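You operate a simulated robot arm through the tools that you are given. There is no shell and no other tool.

You are at the controls of a simulated robot arm. One attempt, no reset.

JOB
Get the lamp in the brass socket glowing orange again.
Fine: switch off while you turn it home and put the two pulled plugs back.

It is judged by the outcome, as a careful person would: the job done as asked, and still so three seconds after it is handed in. It fails if anything else is knocked over, pushed out of place, dropped, spilled or broken.

ROBOT AND FRAMES
A 6-joint arm with a two-finger gripper, fixed in place. Base frame: the origin is at the foot of the arm, x ahead of it, y to its left, z up; the work surface is at about z = 800. Readings come in mm, rad, newtons and seconds.
Its first joint turns from -2.897 to 2.897 rad. Payload 1.71 kg.
Tool frame: the origin (TCP) lies between the finger pads and is the grasp point; the fingertips stand 20 mm ahead of it; z points along the fingers, y is the line along which they close. Largest opening 96 mm; the body of the gripper starts 113 mm behind the TCP.
Orientation is that of the tool frame in the base frame, as a unit quaternion [w, x, y, z]. With the fingers straight down and closing along the base's y, the tool's x points along the base's -x, its y along +y and its z along -z.

CONTROLS
- The arm moves only by the tool drive_tool. Its argument "steps" is a list of rows, each a list of 7 numbers: the turn, a rotation vector about the base's x, y, z in units of 8 degrees (1.0 is 8 degrees), then the shift along the base's x, y, z in units of 30 mm (1.0 is 30 mm), then the opening, from 0 (shut) to 1 (fully open). In form: [[rx, ry, rz, dx, dy, dz, claw], ...]. A call has 1 to 20 rows; each row shifts and turns the commanded pose from where the row before left it. A call with a number of a shift or a turn outside -1 to 1 is refused whole. Rows are played at 5 a second. More than 50 mm and 0.15 rad between two rows, or a gripper value outside its range, and nothing of the call is played. A pose out of reach is approached as far as the arm can. The call stops where the force on the tool passes 50 N (or 10 N more than at its start, if that is more) or the arm is blocked; 0.2 s more then pass. The fingers move at their own pace (about 45 mm/s each) and stop on an object; they squeeze with about 25 N. The grip force told is the motor's: it shows also when the fingers shut on nothing. Time passes only in rows, and 0.2 s behind the last, so rows that do not move let the fingers close. The reply holds the time, the measured pose of the TCP, the force on the tool along the base axes, the opening and the grip force, in the units named above and with some noise, with the torque about the TCP (base axes, N m) and any sound that the robot's microphone picked up.
- Cameras (640 x 400 px; columns grow to the right, rows downward): "scene" is fixed at [399.2, 649.5, 1614.1]; the picture's right is [-0.91, -0.41, 0.00], its down [-0.35, 0.77, -0.53] and it looks along [0.22, -0.49, -0.85] (base axes); focal length 328 px, centre (320, 200). "wrist" rides on the gripper at [66, 14, -145] in the tool frame; the picture's right is [-0.21, 0.98, 0.00], its down [-0.88, -0.19, -0.45] and it looks along [-0.44, -0.09, 0.90] (tool axes); focal length 275 px, centre (320, 200). There is no depth. A picture from a camera that has moved, and an enlarged one, comes with that camera's place and axes in the base frame and with its lens.
- get_image(camera): a new picture of that camera. The clock stands still meanwhile.
- slide_trunk(by): slides the trunk up (or, below 0, down) by that many mm; the arm rides with it, the base frame stays. It gives what a move gives, with no picture.
- inspect(camera, box): a new picture of the part [left, top, right, bottom] of that camera's present view, enlarged. The clock stands still meanwhile.
- close_job(): hands the job in; it is judged then, once.

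Nothing tells you positions but the pictures and the camera data. Unless the task says otherwise, let go and move clear before handing in.

The tools are called by a JSON object that holds its "fn" and its "kwargs". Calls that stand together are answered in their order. drive_tool: Moves the arm, as the interface text tells. Its arguments: {"type":"object","properties":{"steps":{"type":"array"}},"required":["steps"]} The other tools are called the same way: slide_trunk (by) slides the trunk up or down; get_image (camera) takes a picture; inspect (camera, box) takes an enlarged picture of a part of a camera's view; close_job () hands the job in.

At the start:

```text
clock: 0.0
tool_pos: [491.6, 122.3, 1197.2]
tcp_rot: [-0.001, 0.001, 1.0, -0.001]
wrist_force: [0.5, 0.4, -0.1]
ft_torque: [0.02, 0.0, -0.01]
width: 96.1
grasp_force: 0.2
trunk travel left (down, up): [-125.0, 265.0]
```

scene: 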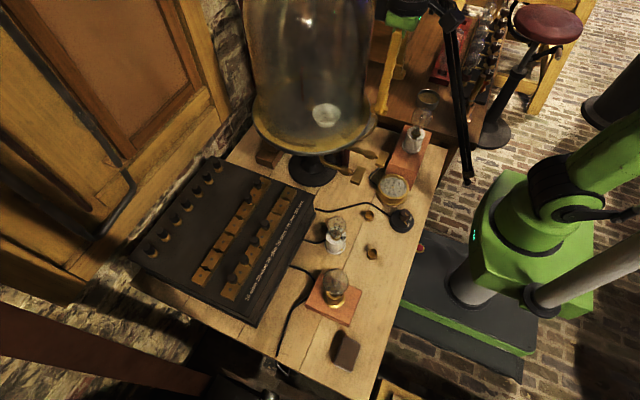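
wrist: 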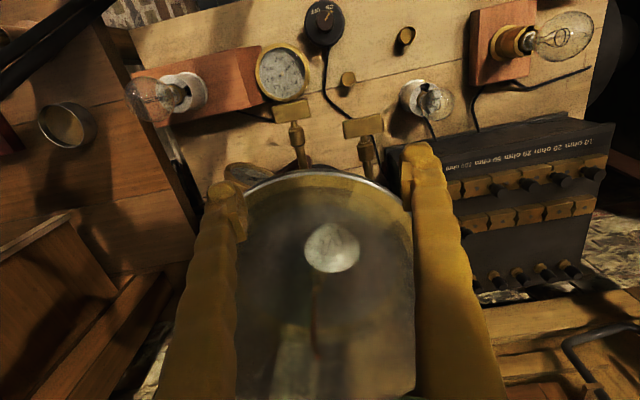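

I see a workbench with a resistance box (plugs), several lamps, a meter and a black rotary switch. Before moving anything I'll look closer at each of these.

{"fn": "inspect", "kwargs": {"camera": "scene", "box": [120, 140, 330, 330]}}

{"fn": "inspect", "kwargs": {"camera": "scene", "box": [270, 180, 430, 380]}}

{"fn": "inspect", "kwargs": {"camera": "scene", "box": [330, 80, 450, 240]}}

{"fn": "inspect", "kwargs": {"camera": "wrist", "box": [380, 0, 640, 300]}}

{"fn": "inspect", "kwargs": {"camera": "wrist", "box": [120, 0, 440, 200]}}

```text
2.11 times, centred on (225, 235) of scene
camera zoom: at [399.2, 649.5, 1614.1], right [-0.91, -0.41, 0.0], down [-0.35, 0.77, -0.53], along [0.22, -0.49, -0.85], focal length 690 px, centre (520, 126)
```

zoom: 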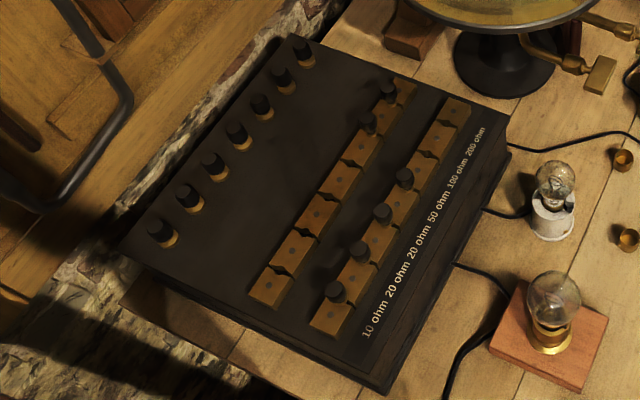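

```text
2.00 times, centred on (350, 280) of scene
camera zoom: at [399.2, 649.5, 1614.1], right [-0.91, -0.41, 0.0], down [-0.35, 0.77, -0.53], along [0.22, -0.49, -0.85], focal length 655 px, centre (260, 40)
```

zoom: 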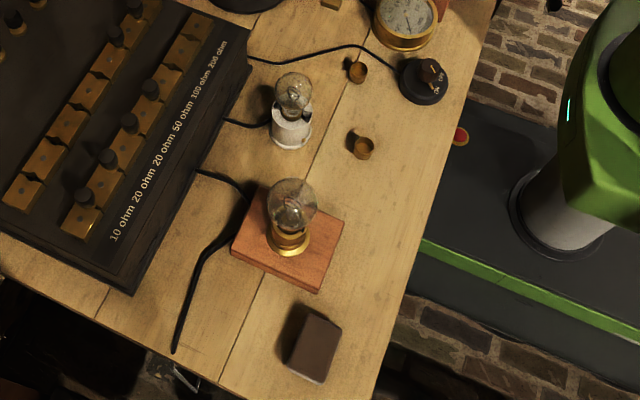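

```text
2.50 times, centred on (390, 160) of scene
camera zoom: at [399.2, 649.5, 1614.1], right [-0.91, -0.41, 0.0], down [-0.35, 0.77, -0.53], along [0.22, -0.49, -0.85], focal length 819 px, centre (145, 300)
```

zoom: 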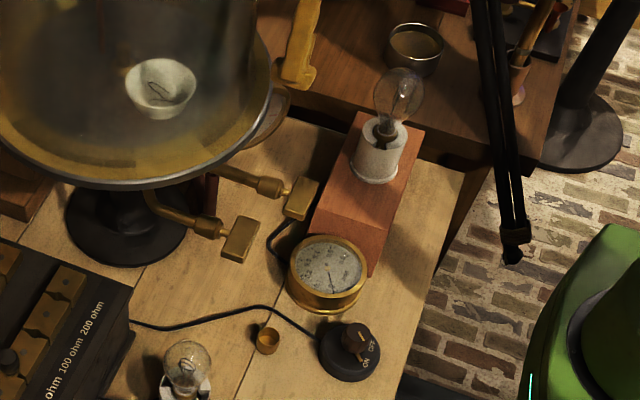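

```text
1.33 times, centred on (510, 150) of wrist
camera zoom: at [428.0, 136.2, 1341.3], right [0.21, 0.98, 0.0], down [0.88, -0.19, 0.44], along [0.43, -0.09, -0.9], focal length 367 px, centre (67, 267)
```

zoom: 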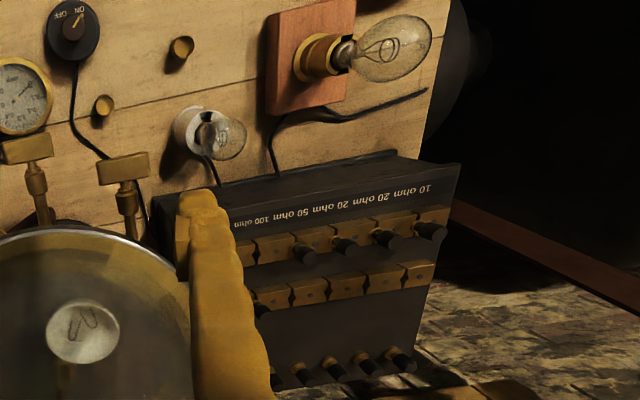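

```text
2.00 times, centred on (280, 100) of wrist
camera zoom: at [428.0, 136.2, 1341.3], right [0.21, 0.98, 0.0], down [0.88, -0.19, 0.44], along [0.43, -0.09, -0.9], focal length 551 px, centre (400, 400)
```

zoom: 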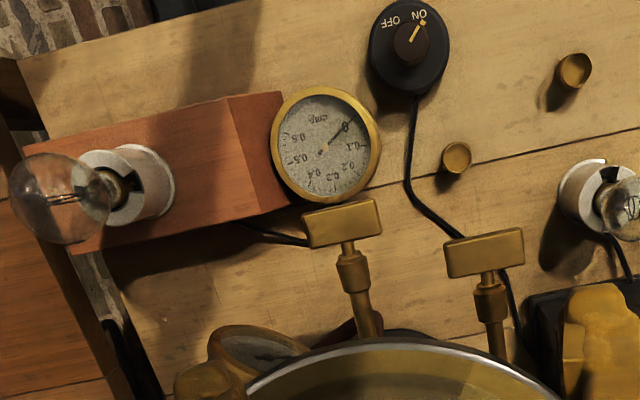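

The lamp in the brass socket stands on a red board near (457, 442). The rotary switch, near (370, 160), points to ON, and the plug box is near (750, 420). I'll move the wrist camera clear of the glass globe for a closer look at the box.

{"fn": "drive_tool", "kwargs": {"steps": [[0, 0, 0, -1, 0, 0.5, 1], [0, 0, 0, -1, 0.5, 0.5, 1], [0, 0, 0, 0, 1, 0, 1], [0, 0, 0, 0, 1, 0, 1], [0, 0, 0, 0, 1, 0, 1], [0, 0, 0, 0, 1, 0, 1], [0, 0, 0, 0, 1, 0, 1], [0, 0, 0, 0, 1, 0, 1], [0, 0, 0, 1, 1, 0, 1], [0, 0, 0, 1, 0, 0, 1], [0, 0, 0, 1, 0, 0, 1], [0, 0, 0, 1, 0, 0, 1], [0, 0, 0, 1, 0, 0, 1]]}}

{"fn": "get_image", "kwargs": {"camera": "wrist"}}

{"fn": "get_image", "kwargs": {"camera": "scene"}}

```text
clock: 2.8
tool_pos: [563.6, 348.3, 1232.4]
tcp_rot: [0.006, 0.0, 1.0, -0.001]
wrist_force: [-0.6, 0.9, 0.4]
ft_torque: [0.05, -0.08, 0.01]
width: 95.9
grasp_force: 0.2
trunk travel left (down, up): [-125.0, 265.0]
```

```text
taken
camera wrist: at [498.5, 361.2, 1378.5], right [0.21, 0.98, 0.0], down [0.87, -0.19, 0.46], along [0.45, -0.09, -0.89], focal length 275 px, centre (320, 200)
```

wrist: 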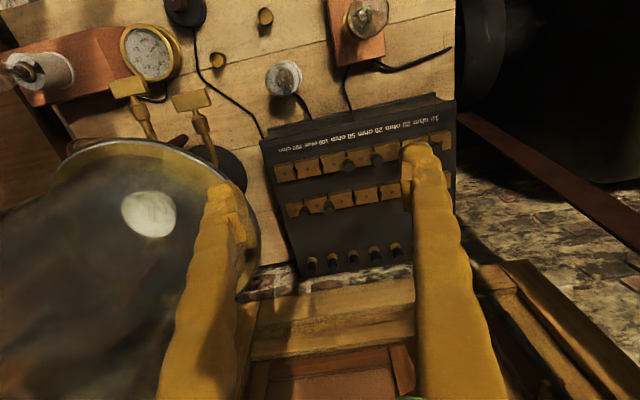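

```text
taken
```

scene: 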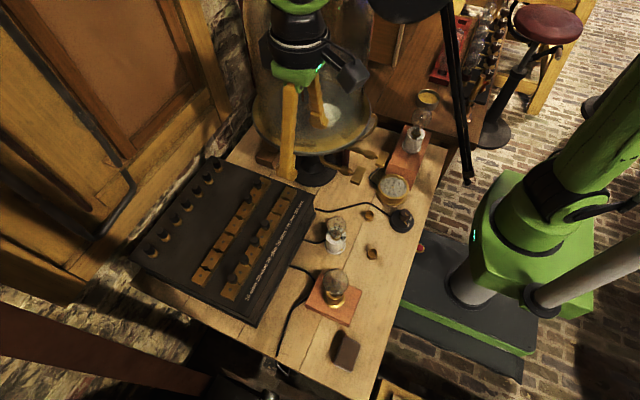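

{"fn": "inspect", "kwargs": {"camera": "wrist", "box": [250, 80, 470, 280]}}

{"fn": "inspect", "kwargs": {"camera": "wrist", "box": [160, 0, 460, 120]}}

{"fn": "inspect", "kwargs": {"camera": "scene", "box": [190, 150, 320, 310]}}

{"fn": "inspect", "kwargs": {"camera": "scene", "box": [130, 140, 260, 270]}}

{"fn": "inspect", "kwargs": {"camera": "scene", "box": [340, 190, 420, 270]}}

{"fn": "inspect", "kwargs": {"camera": "scene", "box": [290, 200, 390, 330]}}

```text
2.00 times, centred on (360, 180) of wrist
camera zoom: at [498.5, 361.2, 1378.5], right [0.21, 0.98, 0.0], down [0.87, -0.19, 0.46], along [0.45, -0.09, -0.89], focal length 551 px, centre (240, 240)
```

zoom: 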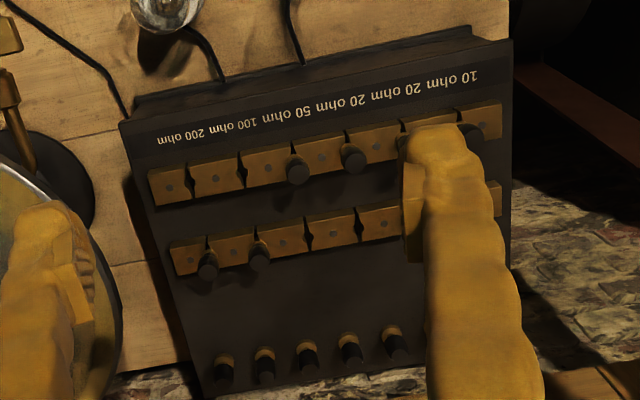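

```text
2.13 times, centred on (310, 60) of wrist
camera zoom: at [498.5, 361.2, 1378.5], right [0.21, 0.98, 0.0], down [0.87, -0.19, 0.46], along [0.45, -0.09, -0.89], focal length 587 px, centre (341, 499)
```

zoom: 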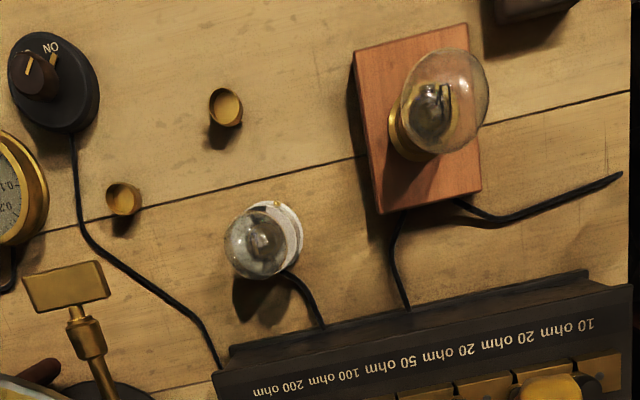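

```text
2.50 times, centred on (255, 230) of scene
camera zoom: at [399.2, 649.5, 1614.1], right [-0.91, -0.41, 0.0], down [-0.35, 0.77, -0.53], along [0.22, -0.49, -0.85], focal length 819 px, centre (482, 125)
```

zoom: 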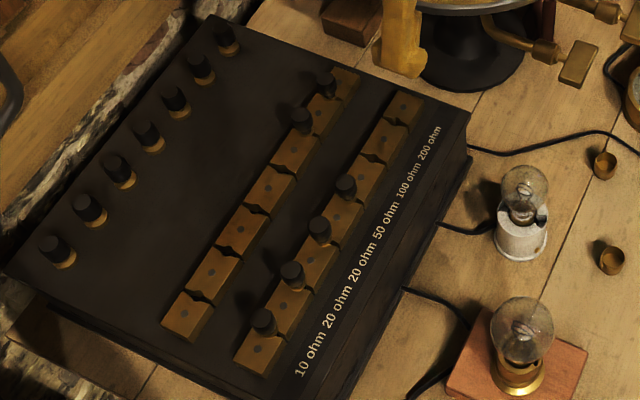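

```text
3.08 times, centred on (195, 205) of scene
camera zoom: at [399.2, 649.5, 1614.1], right [-0.91, -0.41, 0.0], down [-0.35, 0.77, -0.53], along [0.22, -0.49, -0.85], focal length 1008 px, centre (705, 185)
```

zoom: 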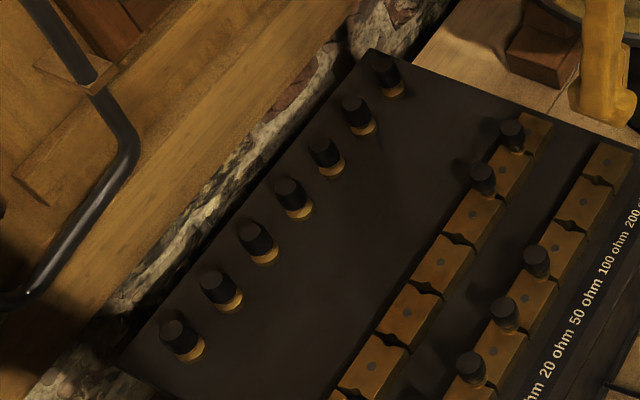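

```text
5.00 times, centred on (380, 230) of scene
camera zoom: at [399.2, 649.5, 1614.1], right [-0.91, -0.41, 0.0], down [-0.35, 0.77, -0.53], along [0.22, -0.49, -0.85], focal length 1638 px, centre (20, 50)
```

zoom: 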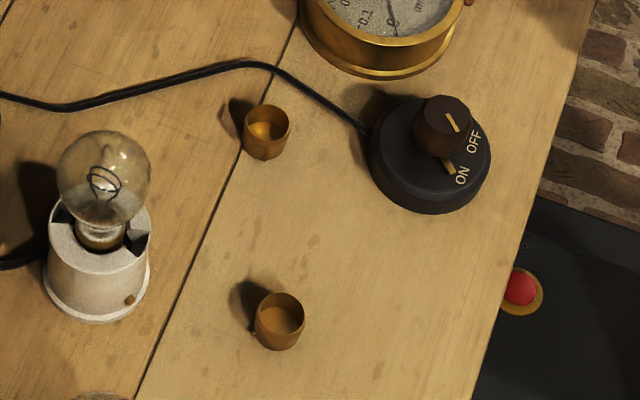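

```text
3.08 times, centred on (340, 265) of scene
camera zoom: at [399.2, 649.5, 1614.1], right [-0.91, -0.41, 0.0], down [-0.35, 0.77, -0.53], along [0.22, -0.49, -0.85], focal length 1008 px, centre (258, 0)
```

zoom: 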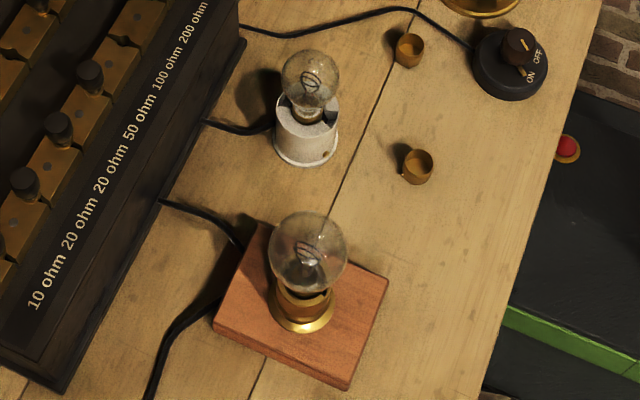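

The front row of the box has plugs at 10, 20, 20 and 50, with the 100 and 200 gaps open. Two more plugs stand in the back row and seven sit at the rear edge. I'll bring the camera in over the box, staying well left of the big globe.

{"fn": "drive_tool", "kwargs": {"steps": [[0, 0, 0, 0, 1, 0, 1], [0, 0, 0, 0.7, 0.7, -1, 1], [0, 0, 0, 0.7, 0, -1, 1], [0, 0, 0, 0.7, 0, -1, 1], [0, 0, 0, 0.7, 0, -1, 1]]}}

{"fn": "get_image", "kwargs": {"camera": "wrist"}}

{"fn": "get_image", "kwargs": {"camera": "scene"}}

```text
clock: 4.0
tool_pos: [647.5, 394.8, 1111.7]
tcp_rot: [0.007, 0.0, 1.0, -0.001]
wrist_force: [-0.1, -0.5, 0.8]
ft_torque: [0.03, -0.05, 0.02]
width: 95.9
grasp_force: 0.0
trunk travel left (down, up): [-125.0, 265.0]
```

```text
taken
camera wrist: at [581.1, 409.3, 1257.6], right [0.21, 0.98, 0.0], down [0.87, -0.19, 0.46], along [0.45, -0.09, -0.89], focal length 275 px, centre (320, 200)
```

wrist: 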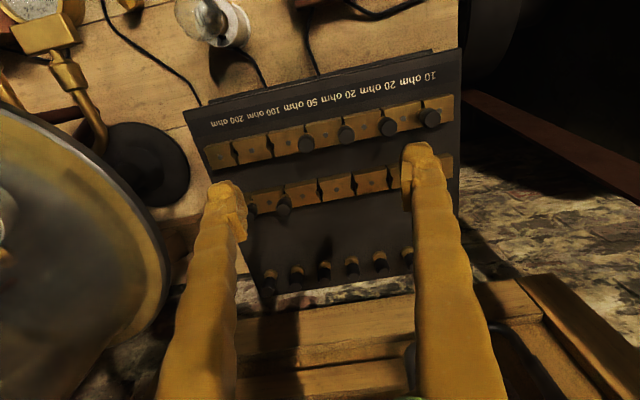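

```text
taken
```

scene: 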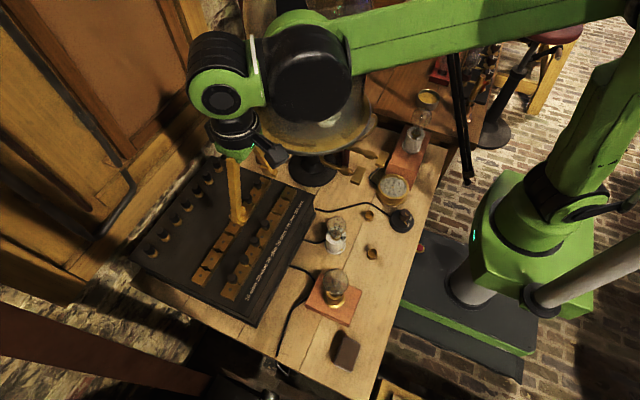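

{"fn": "inspect", "kwargs": {"camera": "wrist", "box": [180, 40, 480, 300]}}

{"fn": "inspect", "kwargs": {"camera": "wrist", "box": [230, 90, 350, 300]}}

```text
1.54 times, centred on (330, 170) of wrist
camera zoom: at [581.1, 409.3, 1257.6], right [0.21, 0.98, 0.0], down [0.87, -0.19, 0.46], along [0.45, -0.09, -0.89], focal length 424 px, centre (305, 246)
```

zoom: 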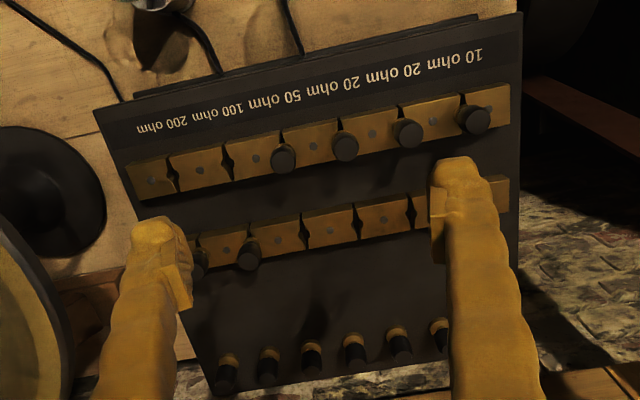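

```text
1.90 times, centred on (290, 195) of wrist
camera zoom: at [581.1, 409.3, 1257.6], right [0.21, 0.98, 0.0], down [0.87, -0.19, 0.46], along [0.45, -0.09, -0.89], focal length 524 px, centre (377, 210)
```

zoom: 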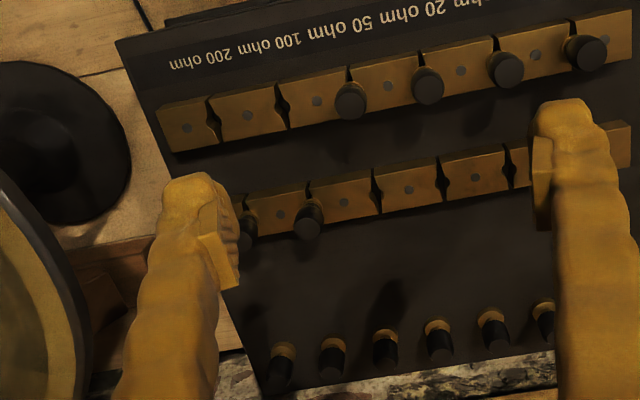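

I take the rear seven as fixed terminals and the two back-row plugs as the pulled ones, belonging in the 100 and 200 gaps. I'll check that again up close. First comes the switch: I'm moving above the knob, near (373, 158), to look at it.

{"fn": "drive_tool", "kwargs": {"steps": [[0, 0, 0, -1, 0, 0.5, 1], [0, 0, 0, -1, 0, 0.5, 1], [0, 0, 0, -1, 0, 0, 1], [0, 0, 0, -1, 0, 0, 1], [0, 0, 0, -1, 0, 0, 1], [0, 0, 0, -1, 0, 0, 1], [0, 0, 0, -1, -1, 0, 1], [0, 0, 0, -1, -1, 0, 1], [0, 0, 0, -1, -1, 0, 1], [0, 0, 0, 0, -1, 0, 1], [0, 0, 0, 0, -1, 0, 1], [0, 0, 0, 0, -1, 0, 1], [0, 0, 0, 0, -1, 0, 1], [0, 0, 0, 0, -1, -1, 1], [0, 0, 0, 0, 0, -1, 1], [0, 0, 0, 0, 0, -1, 1]]}}

{"fn": "get_image", "kwargs": {"camera": "wrist"}}

{"fn": "get_image", "kwargs": {"camera": "scene"}}

```text
clock: 7.4
tool_pos: [376.5, 157.4, 1052.5]
tcp_rot: [0.007, 0.0, 1.0, 0.001]
wrist_force: [0.2, 0.5, -0.2]
ft_torque: [0.03, -0.02, -0.01]
width: 95.9
grasp_force: 0.2
trunk travel left (down, up): [-125.0, 265.0]
```

```text
taken
camera wrist: at [310.7, 171.1, 1198.1], right [0.21, 0.98, 0.0], down [0.87, -0.19, 0.46], along [0.45, -0.09, -0.89], focal length 275 px, centre (320, 200)
```

wrist: 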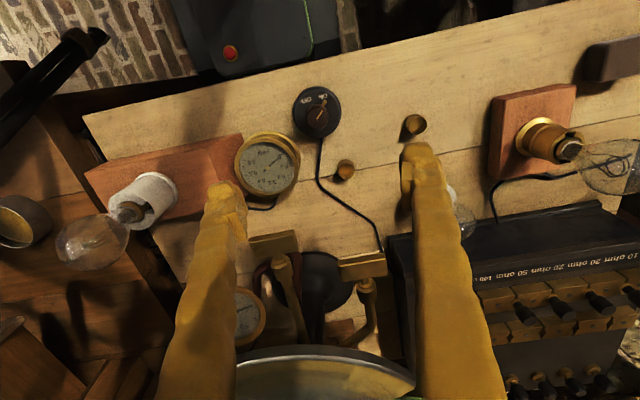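

```text
taken
```

scene: 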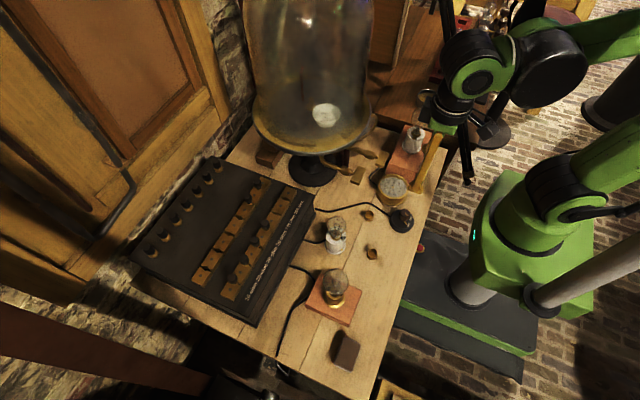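

{"fn": "inspect", "kwargs": {"camera": "wrist", "box": [220, 60, 380, 200]}}

{"fn": "inspect", "kwargs": {"camera": "wrist", "box": [480, 70, 640, 200]}}

{"fn": "inspect", "kwargs": {"camera": "wrist", "box": [390, 190, 640, 400]}}

{"fn": "inspect", "kwargs": {"camera": "scene", "box": [220, 0, 450, 200]}}

```text
2.86 times, centred on (300, 130) of wrist
camera zoom: at [310.7, 171.1, 1198.1], right [0.21, 0.98, 0.0], down [0.87, -0.19, 0.46], along [0.45, -0.09, -0.89], focal length 786 px, centre (377, 400)
```

zoom: 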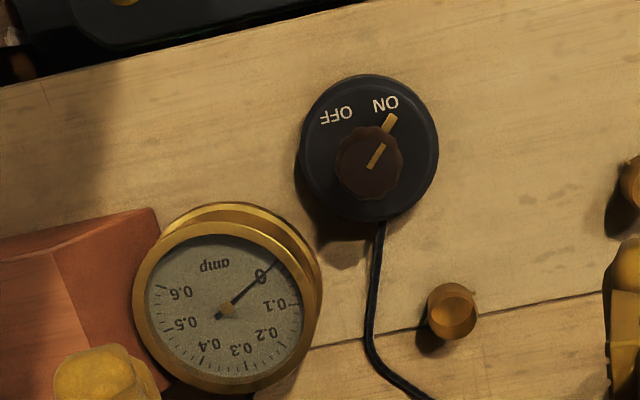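

```text
3.08 times, centred on (560, 135) of wrist
camera zoom: at [310.7, 171.1, 1198.1], right [0.21, 0.98, 0.0], down [0.87, -0.19, 0.46], along [0.45, -0.09, -0.89], focal length 847 px, centre (-418, 400)
```

zoom: 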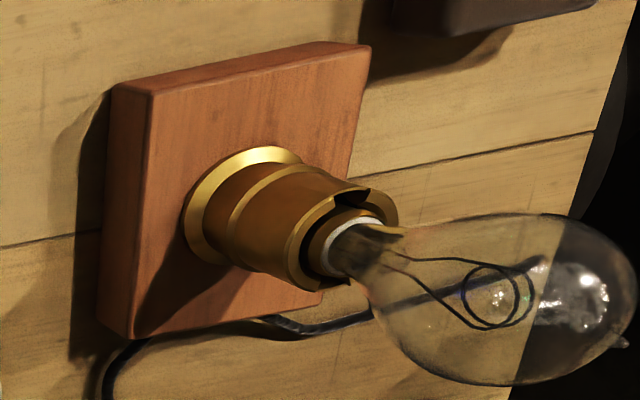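

```text
1.90 times, centred on (515, 295) of wrist
camera zoom: at [310.7, 171.1, 1198.1], right [0.21, 0.98, 0.0], down [0.87, -0.19, 0.46], along [0.45, -0.09, -0.89], focal length 524 px, centre (-51, 19)
```

zoom: 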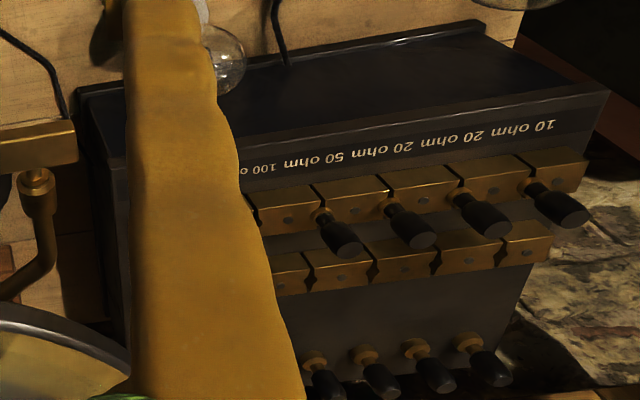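

```text
2.00 times, centred on (335, 100) of scene
camera zoom: at [399.2, 649.5, 1614.1], right [-0.91, -0.41, 0.0], down [-0.35, 0.77, -0.53], along [0.22, -0.49, -0.85], focal length 655 px, centre (290, 400)
```

zoom: 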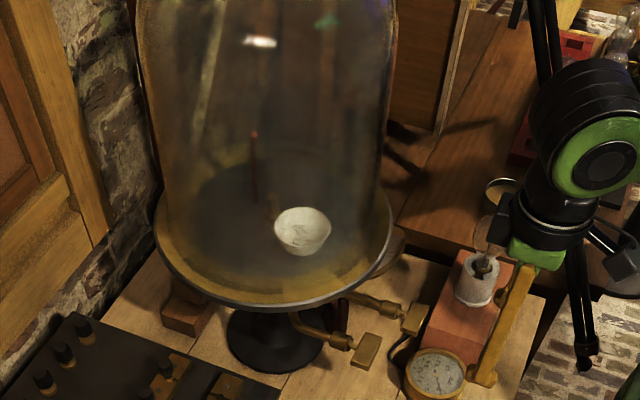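

The pointer stands at ON, with OFF further counter-clockwise as seen from above. The knob centre is near (373, 157), its top at about z 850. I'll lower over it with the fingers part open.

{"fn": "drive_tool", "kwargs": {"steps": [[0, 0, 0, -0.1, 0, -1, 0.65], [0, 0, 0, 0, 0, -1, 0.65], [0, 0, 0, 0, 0, -1, 0.65], [0, 0, 0, 0, 0, -1, 0.65], [0, 0, 0, 0, 0, -1, 0.65], [0, 0, 0, 0, 0, -1, 0.65]]}}

{"fn": "get_image", "kwargs": {"camera": "wrist"}}

{"fn": "inspect", "kwargs": {"camera": "scene", "box": [350, 150, 450, 260]}}

```text
clock: 8.8
tool_pos: [374.7, 157.2, 870.2]
tcp_rot: [0.008, 0.0, 1.0, 0.0]
wrist_force: [0.2, 0.4, 0.3]
ft_torque: [0.06, -0.05, -0.02]
width: 62.4
grasp_force: 0.0
trunk travel left (down, up): [-125.0, 265.0]
```

```text
taken
camera wrist: at [309.1, 171.7, 1016.0], right [0.21, 0.98, 0.0], down [0.87, -0.19, 0.46], along [0.45, -0.09, -0.89], focal length 275 px, centre (320, 200)
```

wrist: 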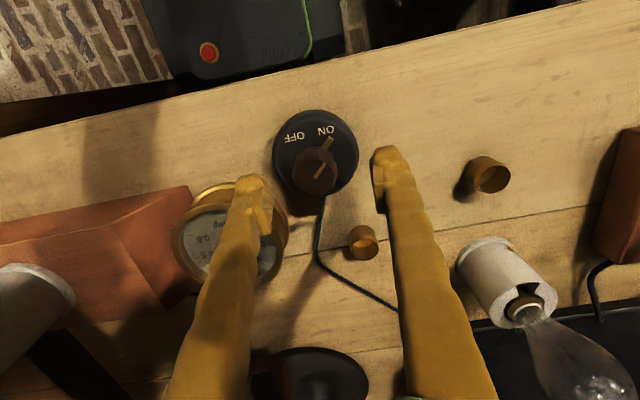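

```text
3.64 times, centred on (400, 205) of scene
camera zoom: at [399.2, 649.5, 1614.1], right [-0.91, -0.41, 0.0], down [-0.35, 0.77, -0.53], along [0.22, -0.49, -0.85], focal length 1191 px, centre (29, 182)
```

zoom: 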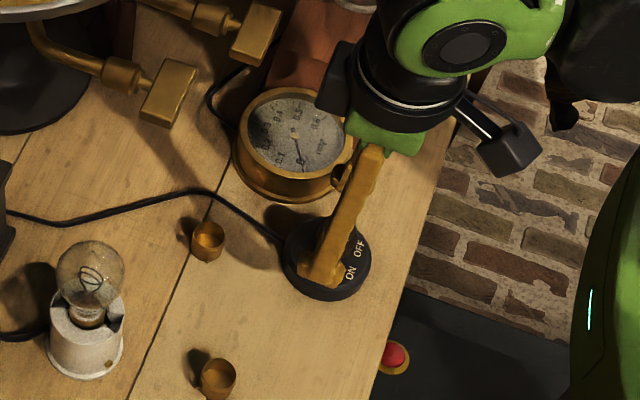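

{"fn": "drive_tool", "kwargs": {"steps": [[0, 0, 0, -0.06, 0.01, -0.5, 0.65], [0, 0, 0, 0, 0, 0, 0.65]]}}

{"fn": "inspect", "kwargs": {"camera": "wrist", "box": [220, 90, 420, 260]}}

```text
clock: 9.4
tool_pos: [372.1, 156.9, 856.0]
tcp_rot: [0.008, 0.0, 1.0, 0.0]
wrist_force: [0.1, 0.5, 0.0]
ft_torque: [0.03, -0.05, -0.02]
width: 62.2
grasp_force: 0.0
trunk travel left (down, up): [-125.0, 265.0]
```

```text
2.35 times, centred on (320, 175) of wrist
camera zoom: at [306.4, 172.0, 1001.2], right [0.21, 0.98, 0.0], down [0.87, -0.19, 0.46], along [0.45, -0.09, -0.89], focal length 648 px, centre (320, 259)
```

zoom: 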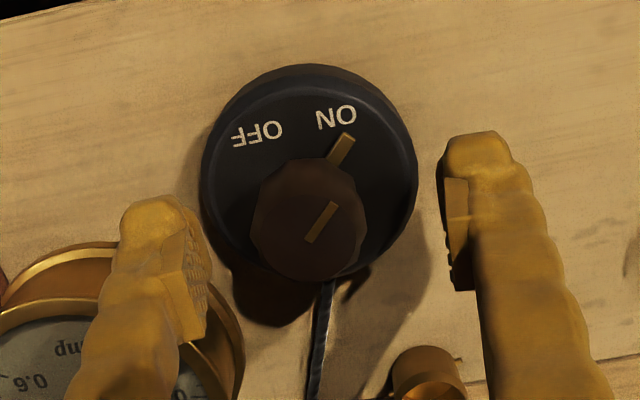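

{"fn": "drive_tool", "kwargs": {"steps": [[0, 0, 0, -0.03, 0, -0.1, 0.65], [0, 0, 0, 0, 0, 0, 0.2], [0, 0, 0, 0, 0, 0, 0.2], [0, 0, 0, 0, 0, 0, 0.2], [0, 0, 0, 0, 0, 0, 0.2]]}}

```text
clock: 10.6
tool_pos: [372.2, 157.1, 851.8]
tcp_rot: [0.007, 0.002, 1.0, -0.001]
wrist_force: [1.4, -20.1, -2.2]
ft_torque: [-0.22, -0.05, 0.05]
width: 32.2
grasp_force: 10.0
trunk travel left (down, up): [-125.0, 265.0]
```

{"fn": "drive_tool", "kwargs": {"steps": [[0, 0, 0, 0, -0.05, 0, 0.2], [0, 0, 0, 0, 0, 0, 0.2], [0, 0, 0, 0, 0, 0, 0.2]]}}

```text
clock: 11.4
tool_pos: [371.8, 155.0, 852.6]
tcp_rot: [0.007, 0.0, 1.0, 0.001]
wrist_force: [-1.3, -15.7, -5.7]
ft_torque: [-0.1, 0.04, 0.02]
width: 29.7
grasp_force: 8.1
trunk travel left (down, up): [-125.0, 265.0]
```

{"fn": "drive_tool", "kwargs": {"steps": [[0, 0, 0, 0, -0.05, 0, 0.0], [0, 0, 0, 0, 0, 0, 0.0], [0, 0, 0, 0, 0, 0, 0.0]]}}

{"fn": "inspect", "kwargs": {"camera": "wrist", "box": [220, 90, 420, 260]}}

```text
clock: 12.2
tool_pos: [372.0, 154.5, 852.3]
tcp_rot: [0.007, 0.0, 1.0, 0.001]
wrist_force: [1.8, -6.1, -12.4]
ft_torque: [-0.03, -0.12, 0.03]
width: 28.4
grasp_force: 34.7
trunk travel left (down, up): [-125.0, 265.0]
```

```text
2.35 times, centred on (320, 175) of wrist
camera zoom: at [306.3, 169.0, 998.6], right [0.21, 0.98, 0.0], down [0.87, -0.19, 0.46], along [0.45, -0.09, -0.89], focal length 648 px, centre (320, 259)
```

zoom: 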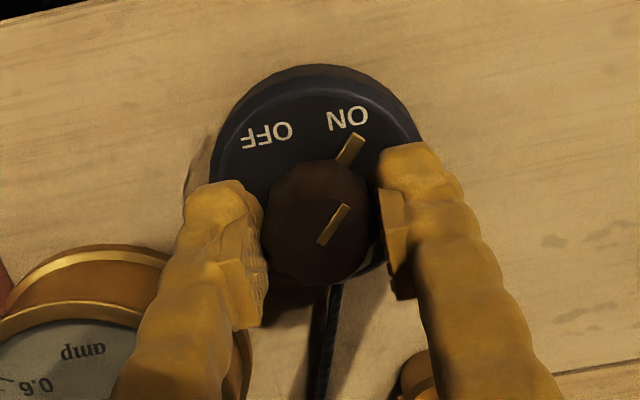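

The knob is gripped at 28 mm. I'll turn it counter-clockwise towards OFF a little at a time.

{"fn": "drive_tool", "kwargs": {"steps": [[0, 0, 1, 0, 0, 0, 0], [0, 0, 1, 0, 0, 0, 0], [0, 0, 1, 0, 0, 0, 0]]}}

{"fn": "get_image", "kwargs": {"camera": "wrist"}}

```text
clock: 13.0
tool_pos: [372.0, 156.8, 853.9]
tcp_rot: [0.007, -0.209, 0.978, 0.001]
wrist_force: [-3.6, -11.9, -3.0]
ft_torque: [-0.27, 0.17, 0.03]
width: 28.3
grasp_force: 35.1
trunk travel left (down, up): [-125.0, 265.0]
```

```text
taken
camera wrist: at [306.5, 140.2, 998.7], right [-0.21, 0.98, 0.0], down [0.87, 0.19, 0.46], along [0.45, 0.1, -0.89], focal length 275 px, centre (320, 200)
```

wrist: 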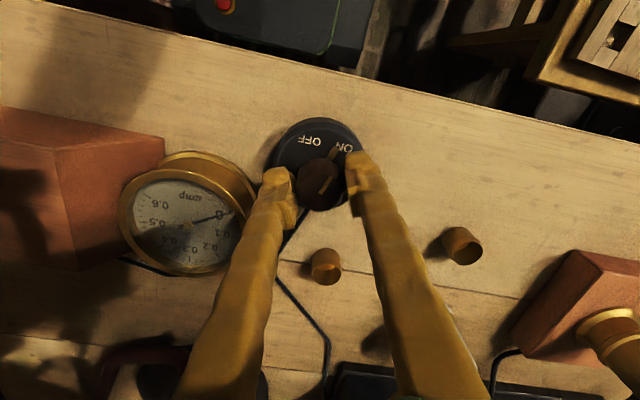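

{"fn": "drive_tool", "kwargs": {"steps": [[0, 0, 1, 0, 0, 0, 0], [0, 0, 1, 0, 0, 0, 0], [0, 0, 1, 0, 0, 0, 0]]}}

{"fn": "get_image", "kwargs": {"camera": "wrist"}}

```text
clock: 13.8
tool_pos: [370.8, 154.8, 853.6]
tcp_rot: [0.006, -0.408, 0.913, 0.003]
wrist_force: [-2.1, -15.0, -2.4]
ft_torque: [-0.4, 0.13, -0.02]
width: 28.5
grasp_force: 35.4
trunk travel left (down, up): [-125.0, 265.0]
```

```text
taken
camera wrist: at [318.4, 114.1, 998.6], right [-0.59, 0.81, 0.0], down [0.72, 0.52, 0.46], along [0.37, 0.27, -0.89], focal length 275 px, centre (320, 200)
```

wrist: 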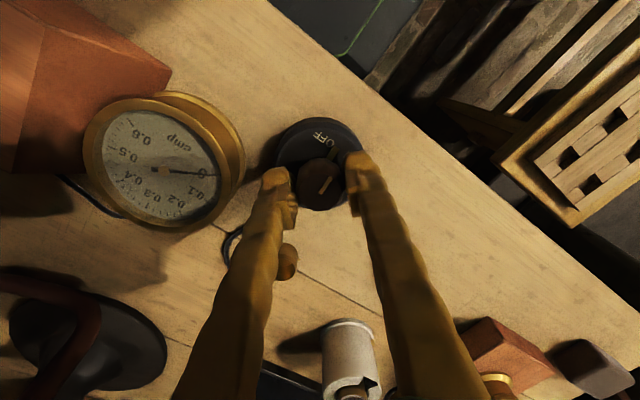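

{"fn": "drive_tool", "kwargs": {"steps": [[0, 0, 1, 0, 0, 0, 0], [0, 0, 1, 0, 0, 0, 0]]}}

{"fn": "inspect", "kwargs": {"camera": "wrist", "box": [220, 90, 420, 260]}}

```text
clock: 14.4
tool_pos: [372.0, 155.2, 851.7]
tcp_rot: [0.006, -0.531, 0.847, 0.005]
wrist_force: [-1.9, -4.4, -13.1]
ft_torque: [-0.06, 0.04, -0.03]
width: 28.4
grasp_force: 35.2
trunk travel left (down, up): [-125.0, 265.0]
```

```text
2.35 times, centred on (320, 175) of wrist
camera zoom: at [332.0, 100.3, 998.6], right [-0.79, 0.61, 0.01], down [0.55, 0.7, 0.46], along [0.28, 0.36, -0.89], focal length 648 px, centre (320, 259)
```

zoom: 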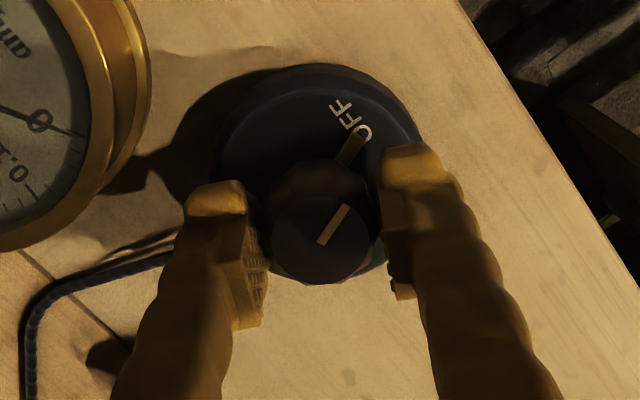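

{"fn": "drive_tool", "kwargs": {"steps": [[0, 0, 1, 0, 0, 0, 0], [0, 0, 1, 0, 0, 0, 0]]}}

{"fn": "inspect", "kwargs": {"camera": "wrist", "box": [220, 90, 420, 260]}}

```text
clock: 15.0
tool_pos: [373.1, 154.7, 853.2]
tcp_rot: [0.005, -0.644, 0.765, 0.005]
wrist_force: [-6.5, -2.4, -21.7]
ft_torque: [0.11, 0.03, 0.0]
width: 28.5
grasp_force: 35.3
trunk travel left (down, up): [-125.0, 265.0]
```

```text
2.35 times, centred on (320, 175) of wrist
camera zoom: at [348.9, 90.9, 998.7], right [-0.93, 0.37, 0.01], down [0.33, 0.82, 0.46], along [0.17, 0.43, -0.89], focal length 648 px, centre (320, 259)
```

zoom: 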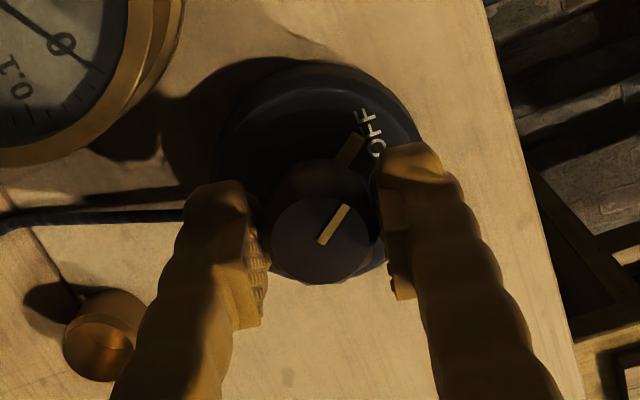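

{"fn": "drive_tool", "kwargs": {"steps": [[0, 0, 0.7, 0, 0, 0, 0], [0, 0, 0, 0, 0, 0, 0]]}}

{"fn": "inspect", "kwargs": {"camera": "wrist", "box": [220, 90, 420, 260]}}

```text
clock: 15.6
tool_pos: [372.2, 154.6, 852.6]
tcp_rot: [0.005, -0.679, 0.734, 0.005]
wrist_force: [-17.4, 1.0, -27.1]
ft_torque: [0.04, 0.11, 0.0]
width: 28.3
grasp_force: 34.6
trunk travel left (down, up): [-125.0, 265.0]
```

```text
2.35 times, centred on (320, 175) of wrist
camera zoom: at [355.2, 88.9, 999.0], right [-0.96, 0.28, 0.01], down [0.25, 0.85, 0.46], along [0.12, 0.44, -0.89], focal length 648 px, centre (320, 259)
```

zoom: 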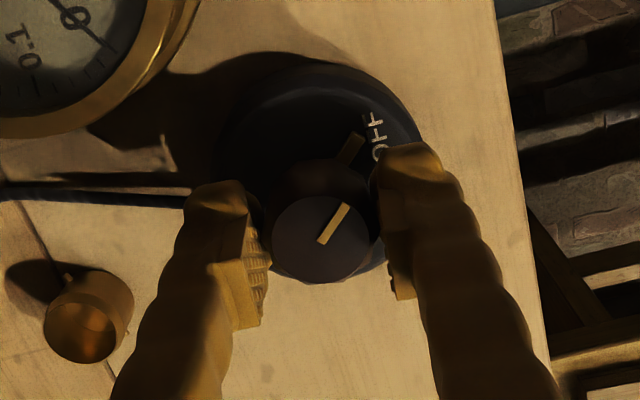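

{"fn": "drive_tool", "kwargs": {"steps": [[0, 0, 0, 0, 0, 0, 0.5], [0, 0, 0, 0, 0, 0, 0.5], [0, 0, 0, 0, 0, 0, 0.5], [0, 0, 0, 0, 0, 1, 0.6], [0, 0, 0, 0, 0, 1, 0.6], [0, 0, 0, 0, 0, 1, 0.6]]}}

{"fn": "inspect", "kwargs": {"camera": "wrist", "box": [220, 50, 420, 260]}}

{"fn": "inspect", "kwargs": {"camera": "scene", "box": [350, 150, 450, 260]}}

```text
clock: 17.0
tool_pos: [374.5, 154.4, 945.6]
tcp_rot: [0.004, -0.679, 0.734, 0.007]
wrist_force: [0.7, 1.0, 0.5]
ft_torque: [0.0, 0.02, 0.01]
width: 57.3
grasp_force: 0.0
trunk travel left (down, up): [-125.0, 265.0]
```

```text
1.90 times, centred on (320, 155) of wrist
camera zoom: at [357.4, 89.4, 1090.1], right [-0.96, 0.28, 0.0], down [0.25, 0.85, 0.46], along [0.12, 0.44, -0.89], focal length 524 px, centre (320, 286)
```

zoom: 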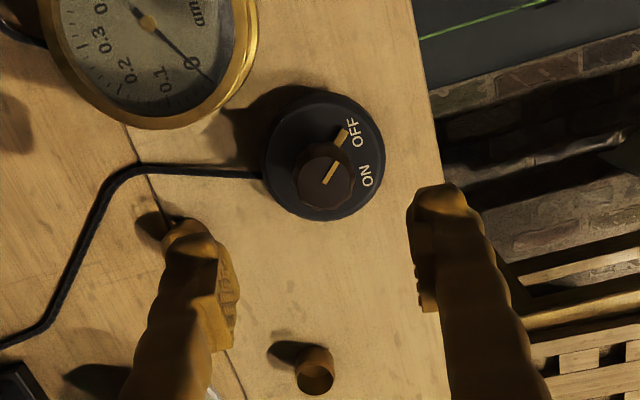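

```text
3.64 times, centred on (400, 205) of scene
camera zoom: at [399.2, 649.5, 1614.1], right [-0.91, -0.41, 0.0], down [-0.35, 0.77, -0.53], along [0.22, -0.49, -0.85], focal length 1191 px, centre (29, 182)
```

zoom: 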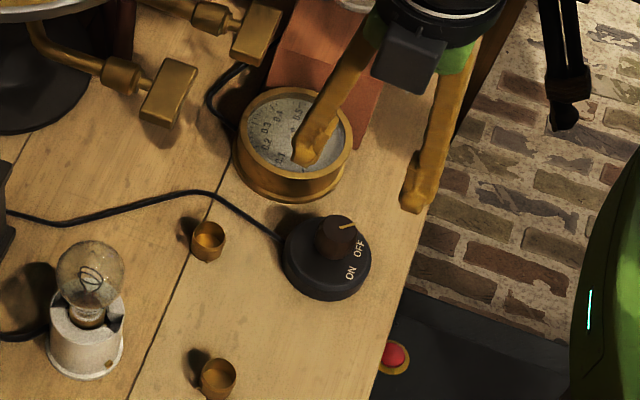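

The switch is now at OFF. Next I'll move up and over to look closely at the lamp in the brass socket and its fit.

{"fn": "drive_tool", "kwargs": {"steps": [[0, 0, 0, 0, 0, 1, 0.6], [0, 0, 0, 0, 0, 1, 0.9], [0, 0, 0, 0, 1, 1, 0.9], [0, 0, 0, 1, 1, 0.5, 0.9], [0, 0, 0, 1, 1, 0, 0.9], [0, 0, 0, 0.8, 1, 0, 0.9], [0, 0, 0, 0, 1, 0, 0.9], [0, 0, 0, 0, 1, 0, 0.9], [0, 0, 0, 0, 1, 0, 0.9]]}}

{"fn": "get_image", "kwargs": {"camera": "wrist"}}

{"fn": "get_image", "kwargs": {"camera": "scene"}}

```text
clock: 19.0
tool_pos: [456.4, 365.8, 1047.4]
tcp_rot: [0.005, -0.679, 0.734, 0.006]
wrist_force: [-0.8, -0.4, -0.2]
ft_torque: [0.04, -0.03, 0.0]
width: 86.2
grasp_force: 0.0
trunk travel left (down, up): [-125.0, 265.0]
```

```text
taken
camera wrist: at [439.7, 298.7, 1192.9], right [-0.96, 0.28, 0.0], down [0.25, 0.85, 0.46], along [0.13, 0.44, -0.89], focal length 275 px, centre (320, 200)
```

wrist: 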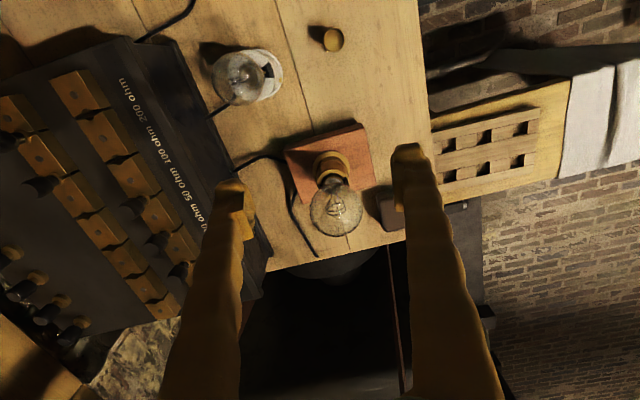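

```text
taken
```

scene: 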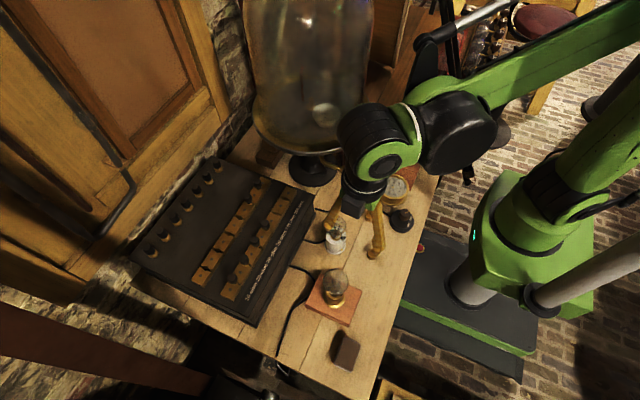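

{"fn": "inspect", "kwargs": {"camera": "wrist", "box": [260, 100, 420, 260]}}

{"fn": "inspect", "kwargs": {"camera": "scene", "box": [300, 260, 370, 330]}}

{"fn": "inspect", "kwargs": {"camera": "wrist", "box": [0, 30, 260, 340]}}

```text
2.50 times, centred on (340, 180) of wrist
camera zoom: at [439.7, 298.7, 1192.9], right [-0.96, 0.28, 0.0], down [0.25, 0.85, 0.46], along [0.13, 0.44, -0.89], focal length 688 px, centre (270, 250)
```

zoom: 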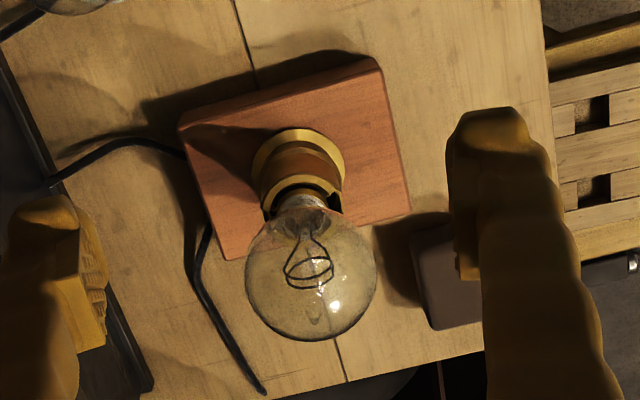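

```text
5.71 times, centred on (335, 295) of scene
camera zoom: at [399.2, 649.5, 1614.1], right [-0.91, -0.41, 0.0], down [-0.35, 0.77, -0.53], along [0.22, -0.49, -0.85], focal length 1872 px, centre (234, -343)
```

zoom: 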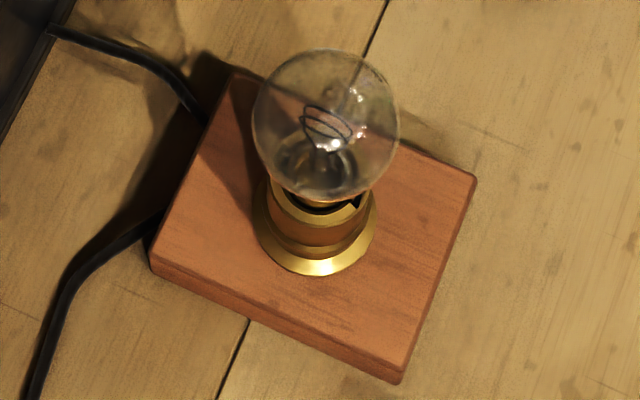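

```text
1.29 times, centred on (130, 185) of wrist
camera zoom: at [439.7, 298.7, 1192.9], right [-0.96, 0.28, 0.0], down [0.25, 0.85, 0.46], along [0.13, 0.44, -0.89], focal length 355 px, centre (565, 219)
```

zoom: 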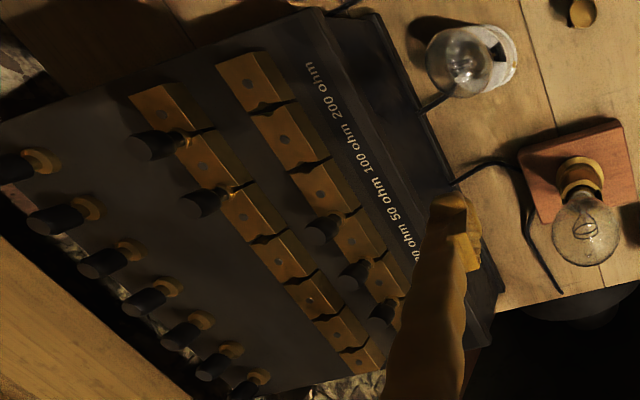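

{"fn": "inspect", "kwargs": {"camera": "wrist", "box": [305, 140, 375, 220]}}

{"fn": "inspect", "kwargs": {"camera": "wrist", "box": [200, 30, 300, 120]}}

```text
5.00 times, centred on (340, 180) of wrist
camera zoom: at [439.7, 298.7, 1192.9], right [-0.96, 0.28, 0.0], down [0.25, 0.85, 0.46], along [0.13, 0.44, -0.89], focal length 1376 px, centre (220, 300)
```

zoom: 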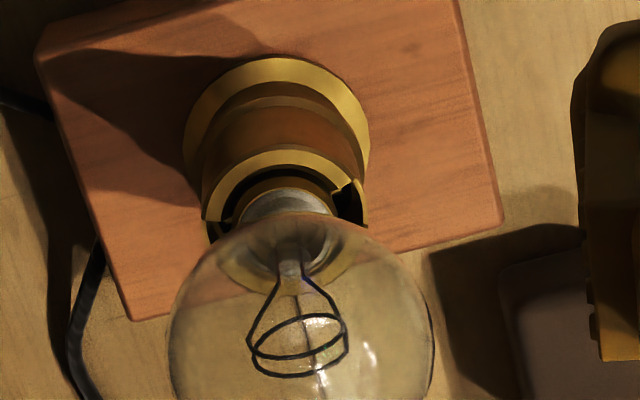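

```text
4.44 times, centred on (250, 75) of wrist
camera zoom: at [439.7, 298.7, 1192.9], right [-0.96, 0.28, 0.0], down [0.25, 0.85, 0.46], along [0.13, 0.44, -0.89], focal length 1224 px, centre (631, 756)
```

zoom: 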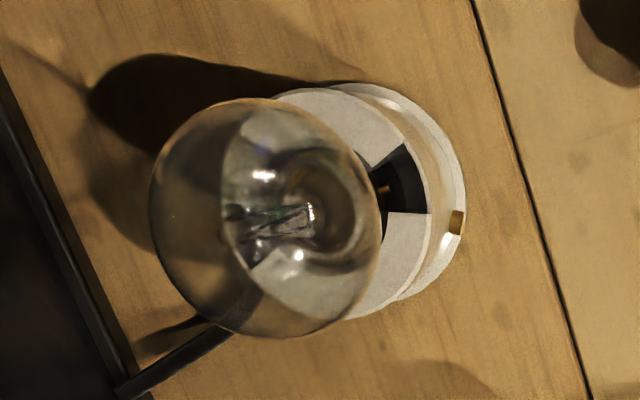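

The brass socket has bayonet-type slots and the lamp sits high in it. I put the bulb centre at about (460, 436, 950). I'll go directly above it and check centring.

{"fn": "drive_tool", "kwargs": {"steps": [[0, 0, 0, 0.1, 1, 0, 0.95], [0, 0, 0, 0, 1, 0, 0.95], [0, 0, 0, 0, 0.33, 0, 0.95], [0, 0, 0, 0, 0, -0.5, 0.95], [0, 0, 0, 0, 0, 0, 0.95]]}}

{"fn": "get_image", "kwargs": {"camera": "wrist"}}

{"fn": "inspect", "kwargs": {"camera": "scene", "box": [280, 180, 420, 340]}}

```text
clock: 20.2
tool_pos: [453.5, 424.6, 1033.5]
tcp_rot: [0.004, -0.677, 0.736, 0.006]
wrist_force: [0.3, 0.9, 0.3]
ft_torque: [0.0, -0.01, -0.02]
width: 91.0
grasp_force: 0.1
trunk travel left (down, up): [-125.0, 265.0]
```

```text
taken
camera wrist: at [436.2, 359.0, 1179.5], right [-0.96, 0.29, 0.0], down [0.26, 0.85, 0.46], along [0.13, 0.44, -0.89], focal length 275 px, centre (320, 200)
```

wrist: 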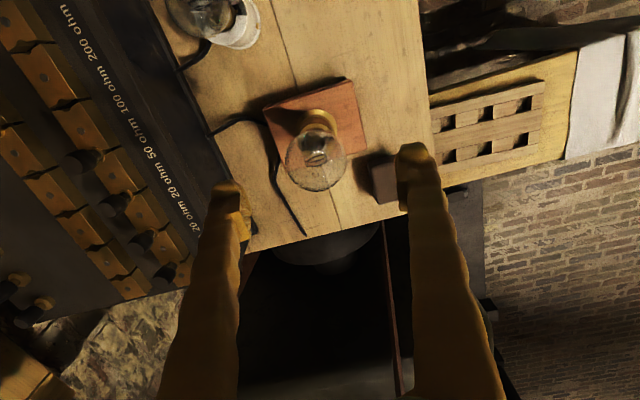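

```text
2.50 times, centred on (350, 260) of scene
camera zoom: at [399.2, 649.5, 1614.1], right [-0.91, -0.41, 0.0], down [-0.35, 0.77, -0.53], along [0.22, -0.49, -0.85], focal length 819 px, centre (245, 50)
```

zoom: 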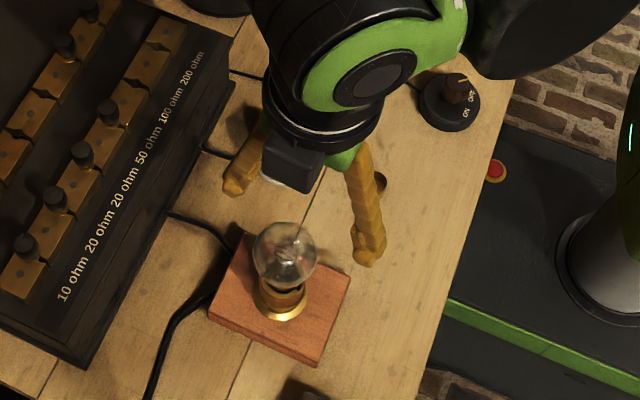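

{"fn": "drive_tool", "kwargs": {"steps": [[0, 0, 0, 0, 0, 0, 0.95], [0, 0, 0, 0, 0, 0, 0.95]]}}

{"fn": "inspect", "kwargs": {"camera": "wrist", "box": [210, 60, 430, 260]}}

```text
clock: 20.8
tool_pos: [453.2, 426.1, 1033.1]
tcp_rot: [0.005, -0.678, 0.735, 0.005]
wrist_force: [0.1, -0.4, -0.3]
ft_torque: [-0.02, 0.0, 0.03]
width: 91.2
grasp_force: 0.0
trunk travel left (down, up): [-125.0, 265.0]
```

```text
2.00 times, centred on (320, 160) of wrist
camera zoom: at [435.8, 359.6, 1179.6], right [-0.96, 0.28, 0.0], down [0.26, 0.85, 0.46], along [0.13, 0.44, -0.89], focal length 551 px, centre (320, 280)
```

zoom: 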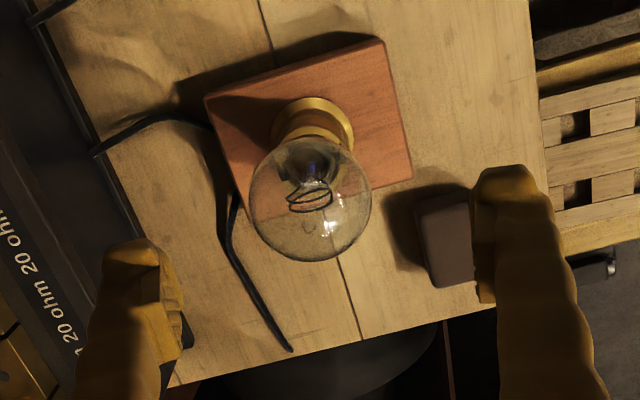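

{"fn": "drive_tool", "kwargs": {"steps": [[0, 0, 0, 0.24, 0.32, 0, 0.95], [0, 0, 0, 0, 0, -0.7, 0.95], [0, 0, 0, 0, 0, -0.7, 0.95], [0, 0, 0, 0, 0, 0, 0.95]]}}

{"fn": "inspect", "kwargs": {"camera": "wrist", "box": [210, 60, 430, 260]}}

{"fn": "inspect", "kwargs": {"camera": "scene", "box": [290, 220, 390, 330]}}

```text
clock: 21.8
tool_pos: [478.5, 435.0, 991.2]
tcp_rot: [0.004, -0.67, 0.742, 0.005]
wrist_force: [-0.8, -0.2, 0.2]
ft_torque: [-0.01, 0.0, -0.01]
width: 91.4
grasp_force: 0.1
trunk travel left (down, up): [-125.0, 265.0]
```

```text
2.00 times, centred on (320, 160) of wrist
camera zoom: at [459.5, 369.6, 1136.6], right [-0.95, 0.3, 0.0], down [0.27, 0.85, 0.46], along [0.14, 0.44, -0.89], focal length 551 px, centre (320, 280)
```

zoom: 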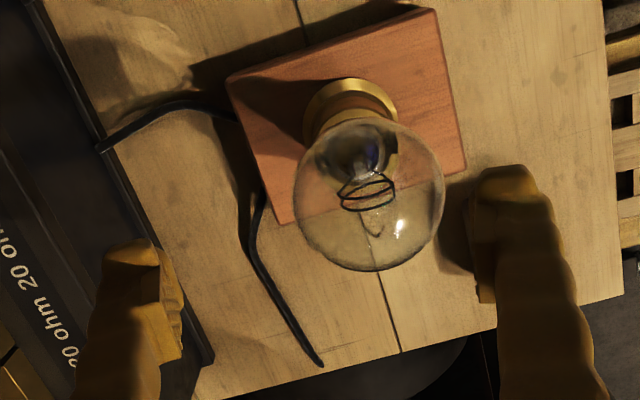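

```text
3.64 times, centred on (340, 275) of scene
camera zoom: at [399.2, 649.5, 1614.1], right [-0.91, -0.41, 0.0], down [-0.35, 0.77, -0.53], along [0.22, -0.49, -0.85], focal length 1191 px, centre (247, -73)
```

zoom: 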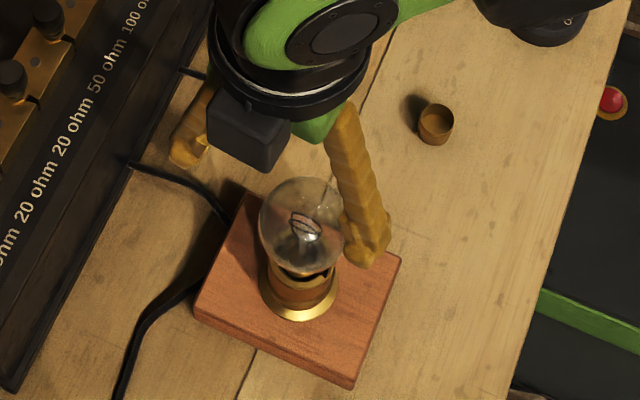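

{"fn": "drive_tool", "kwargs": {"steps": [[0, 0, 0, 0, 0, 0, 0.95], [0, 0, 0, 0, 0, 0, 0.95]]}}

```text
clock: 22.4
tool_pos: [476.6, 434.8, 991.5]
tcp_rot: [0.005, -0.67, 0.742, 0.005]
wrist_force: [0.9, -0.5, 0.6]
ft_torque: [0.0, 0.01, -0.01]
width: 91.1
grasp_force: 0.0
trunk travel left (down, up): [-125.0, 265.0]
```

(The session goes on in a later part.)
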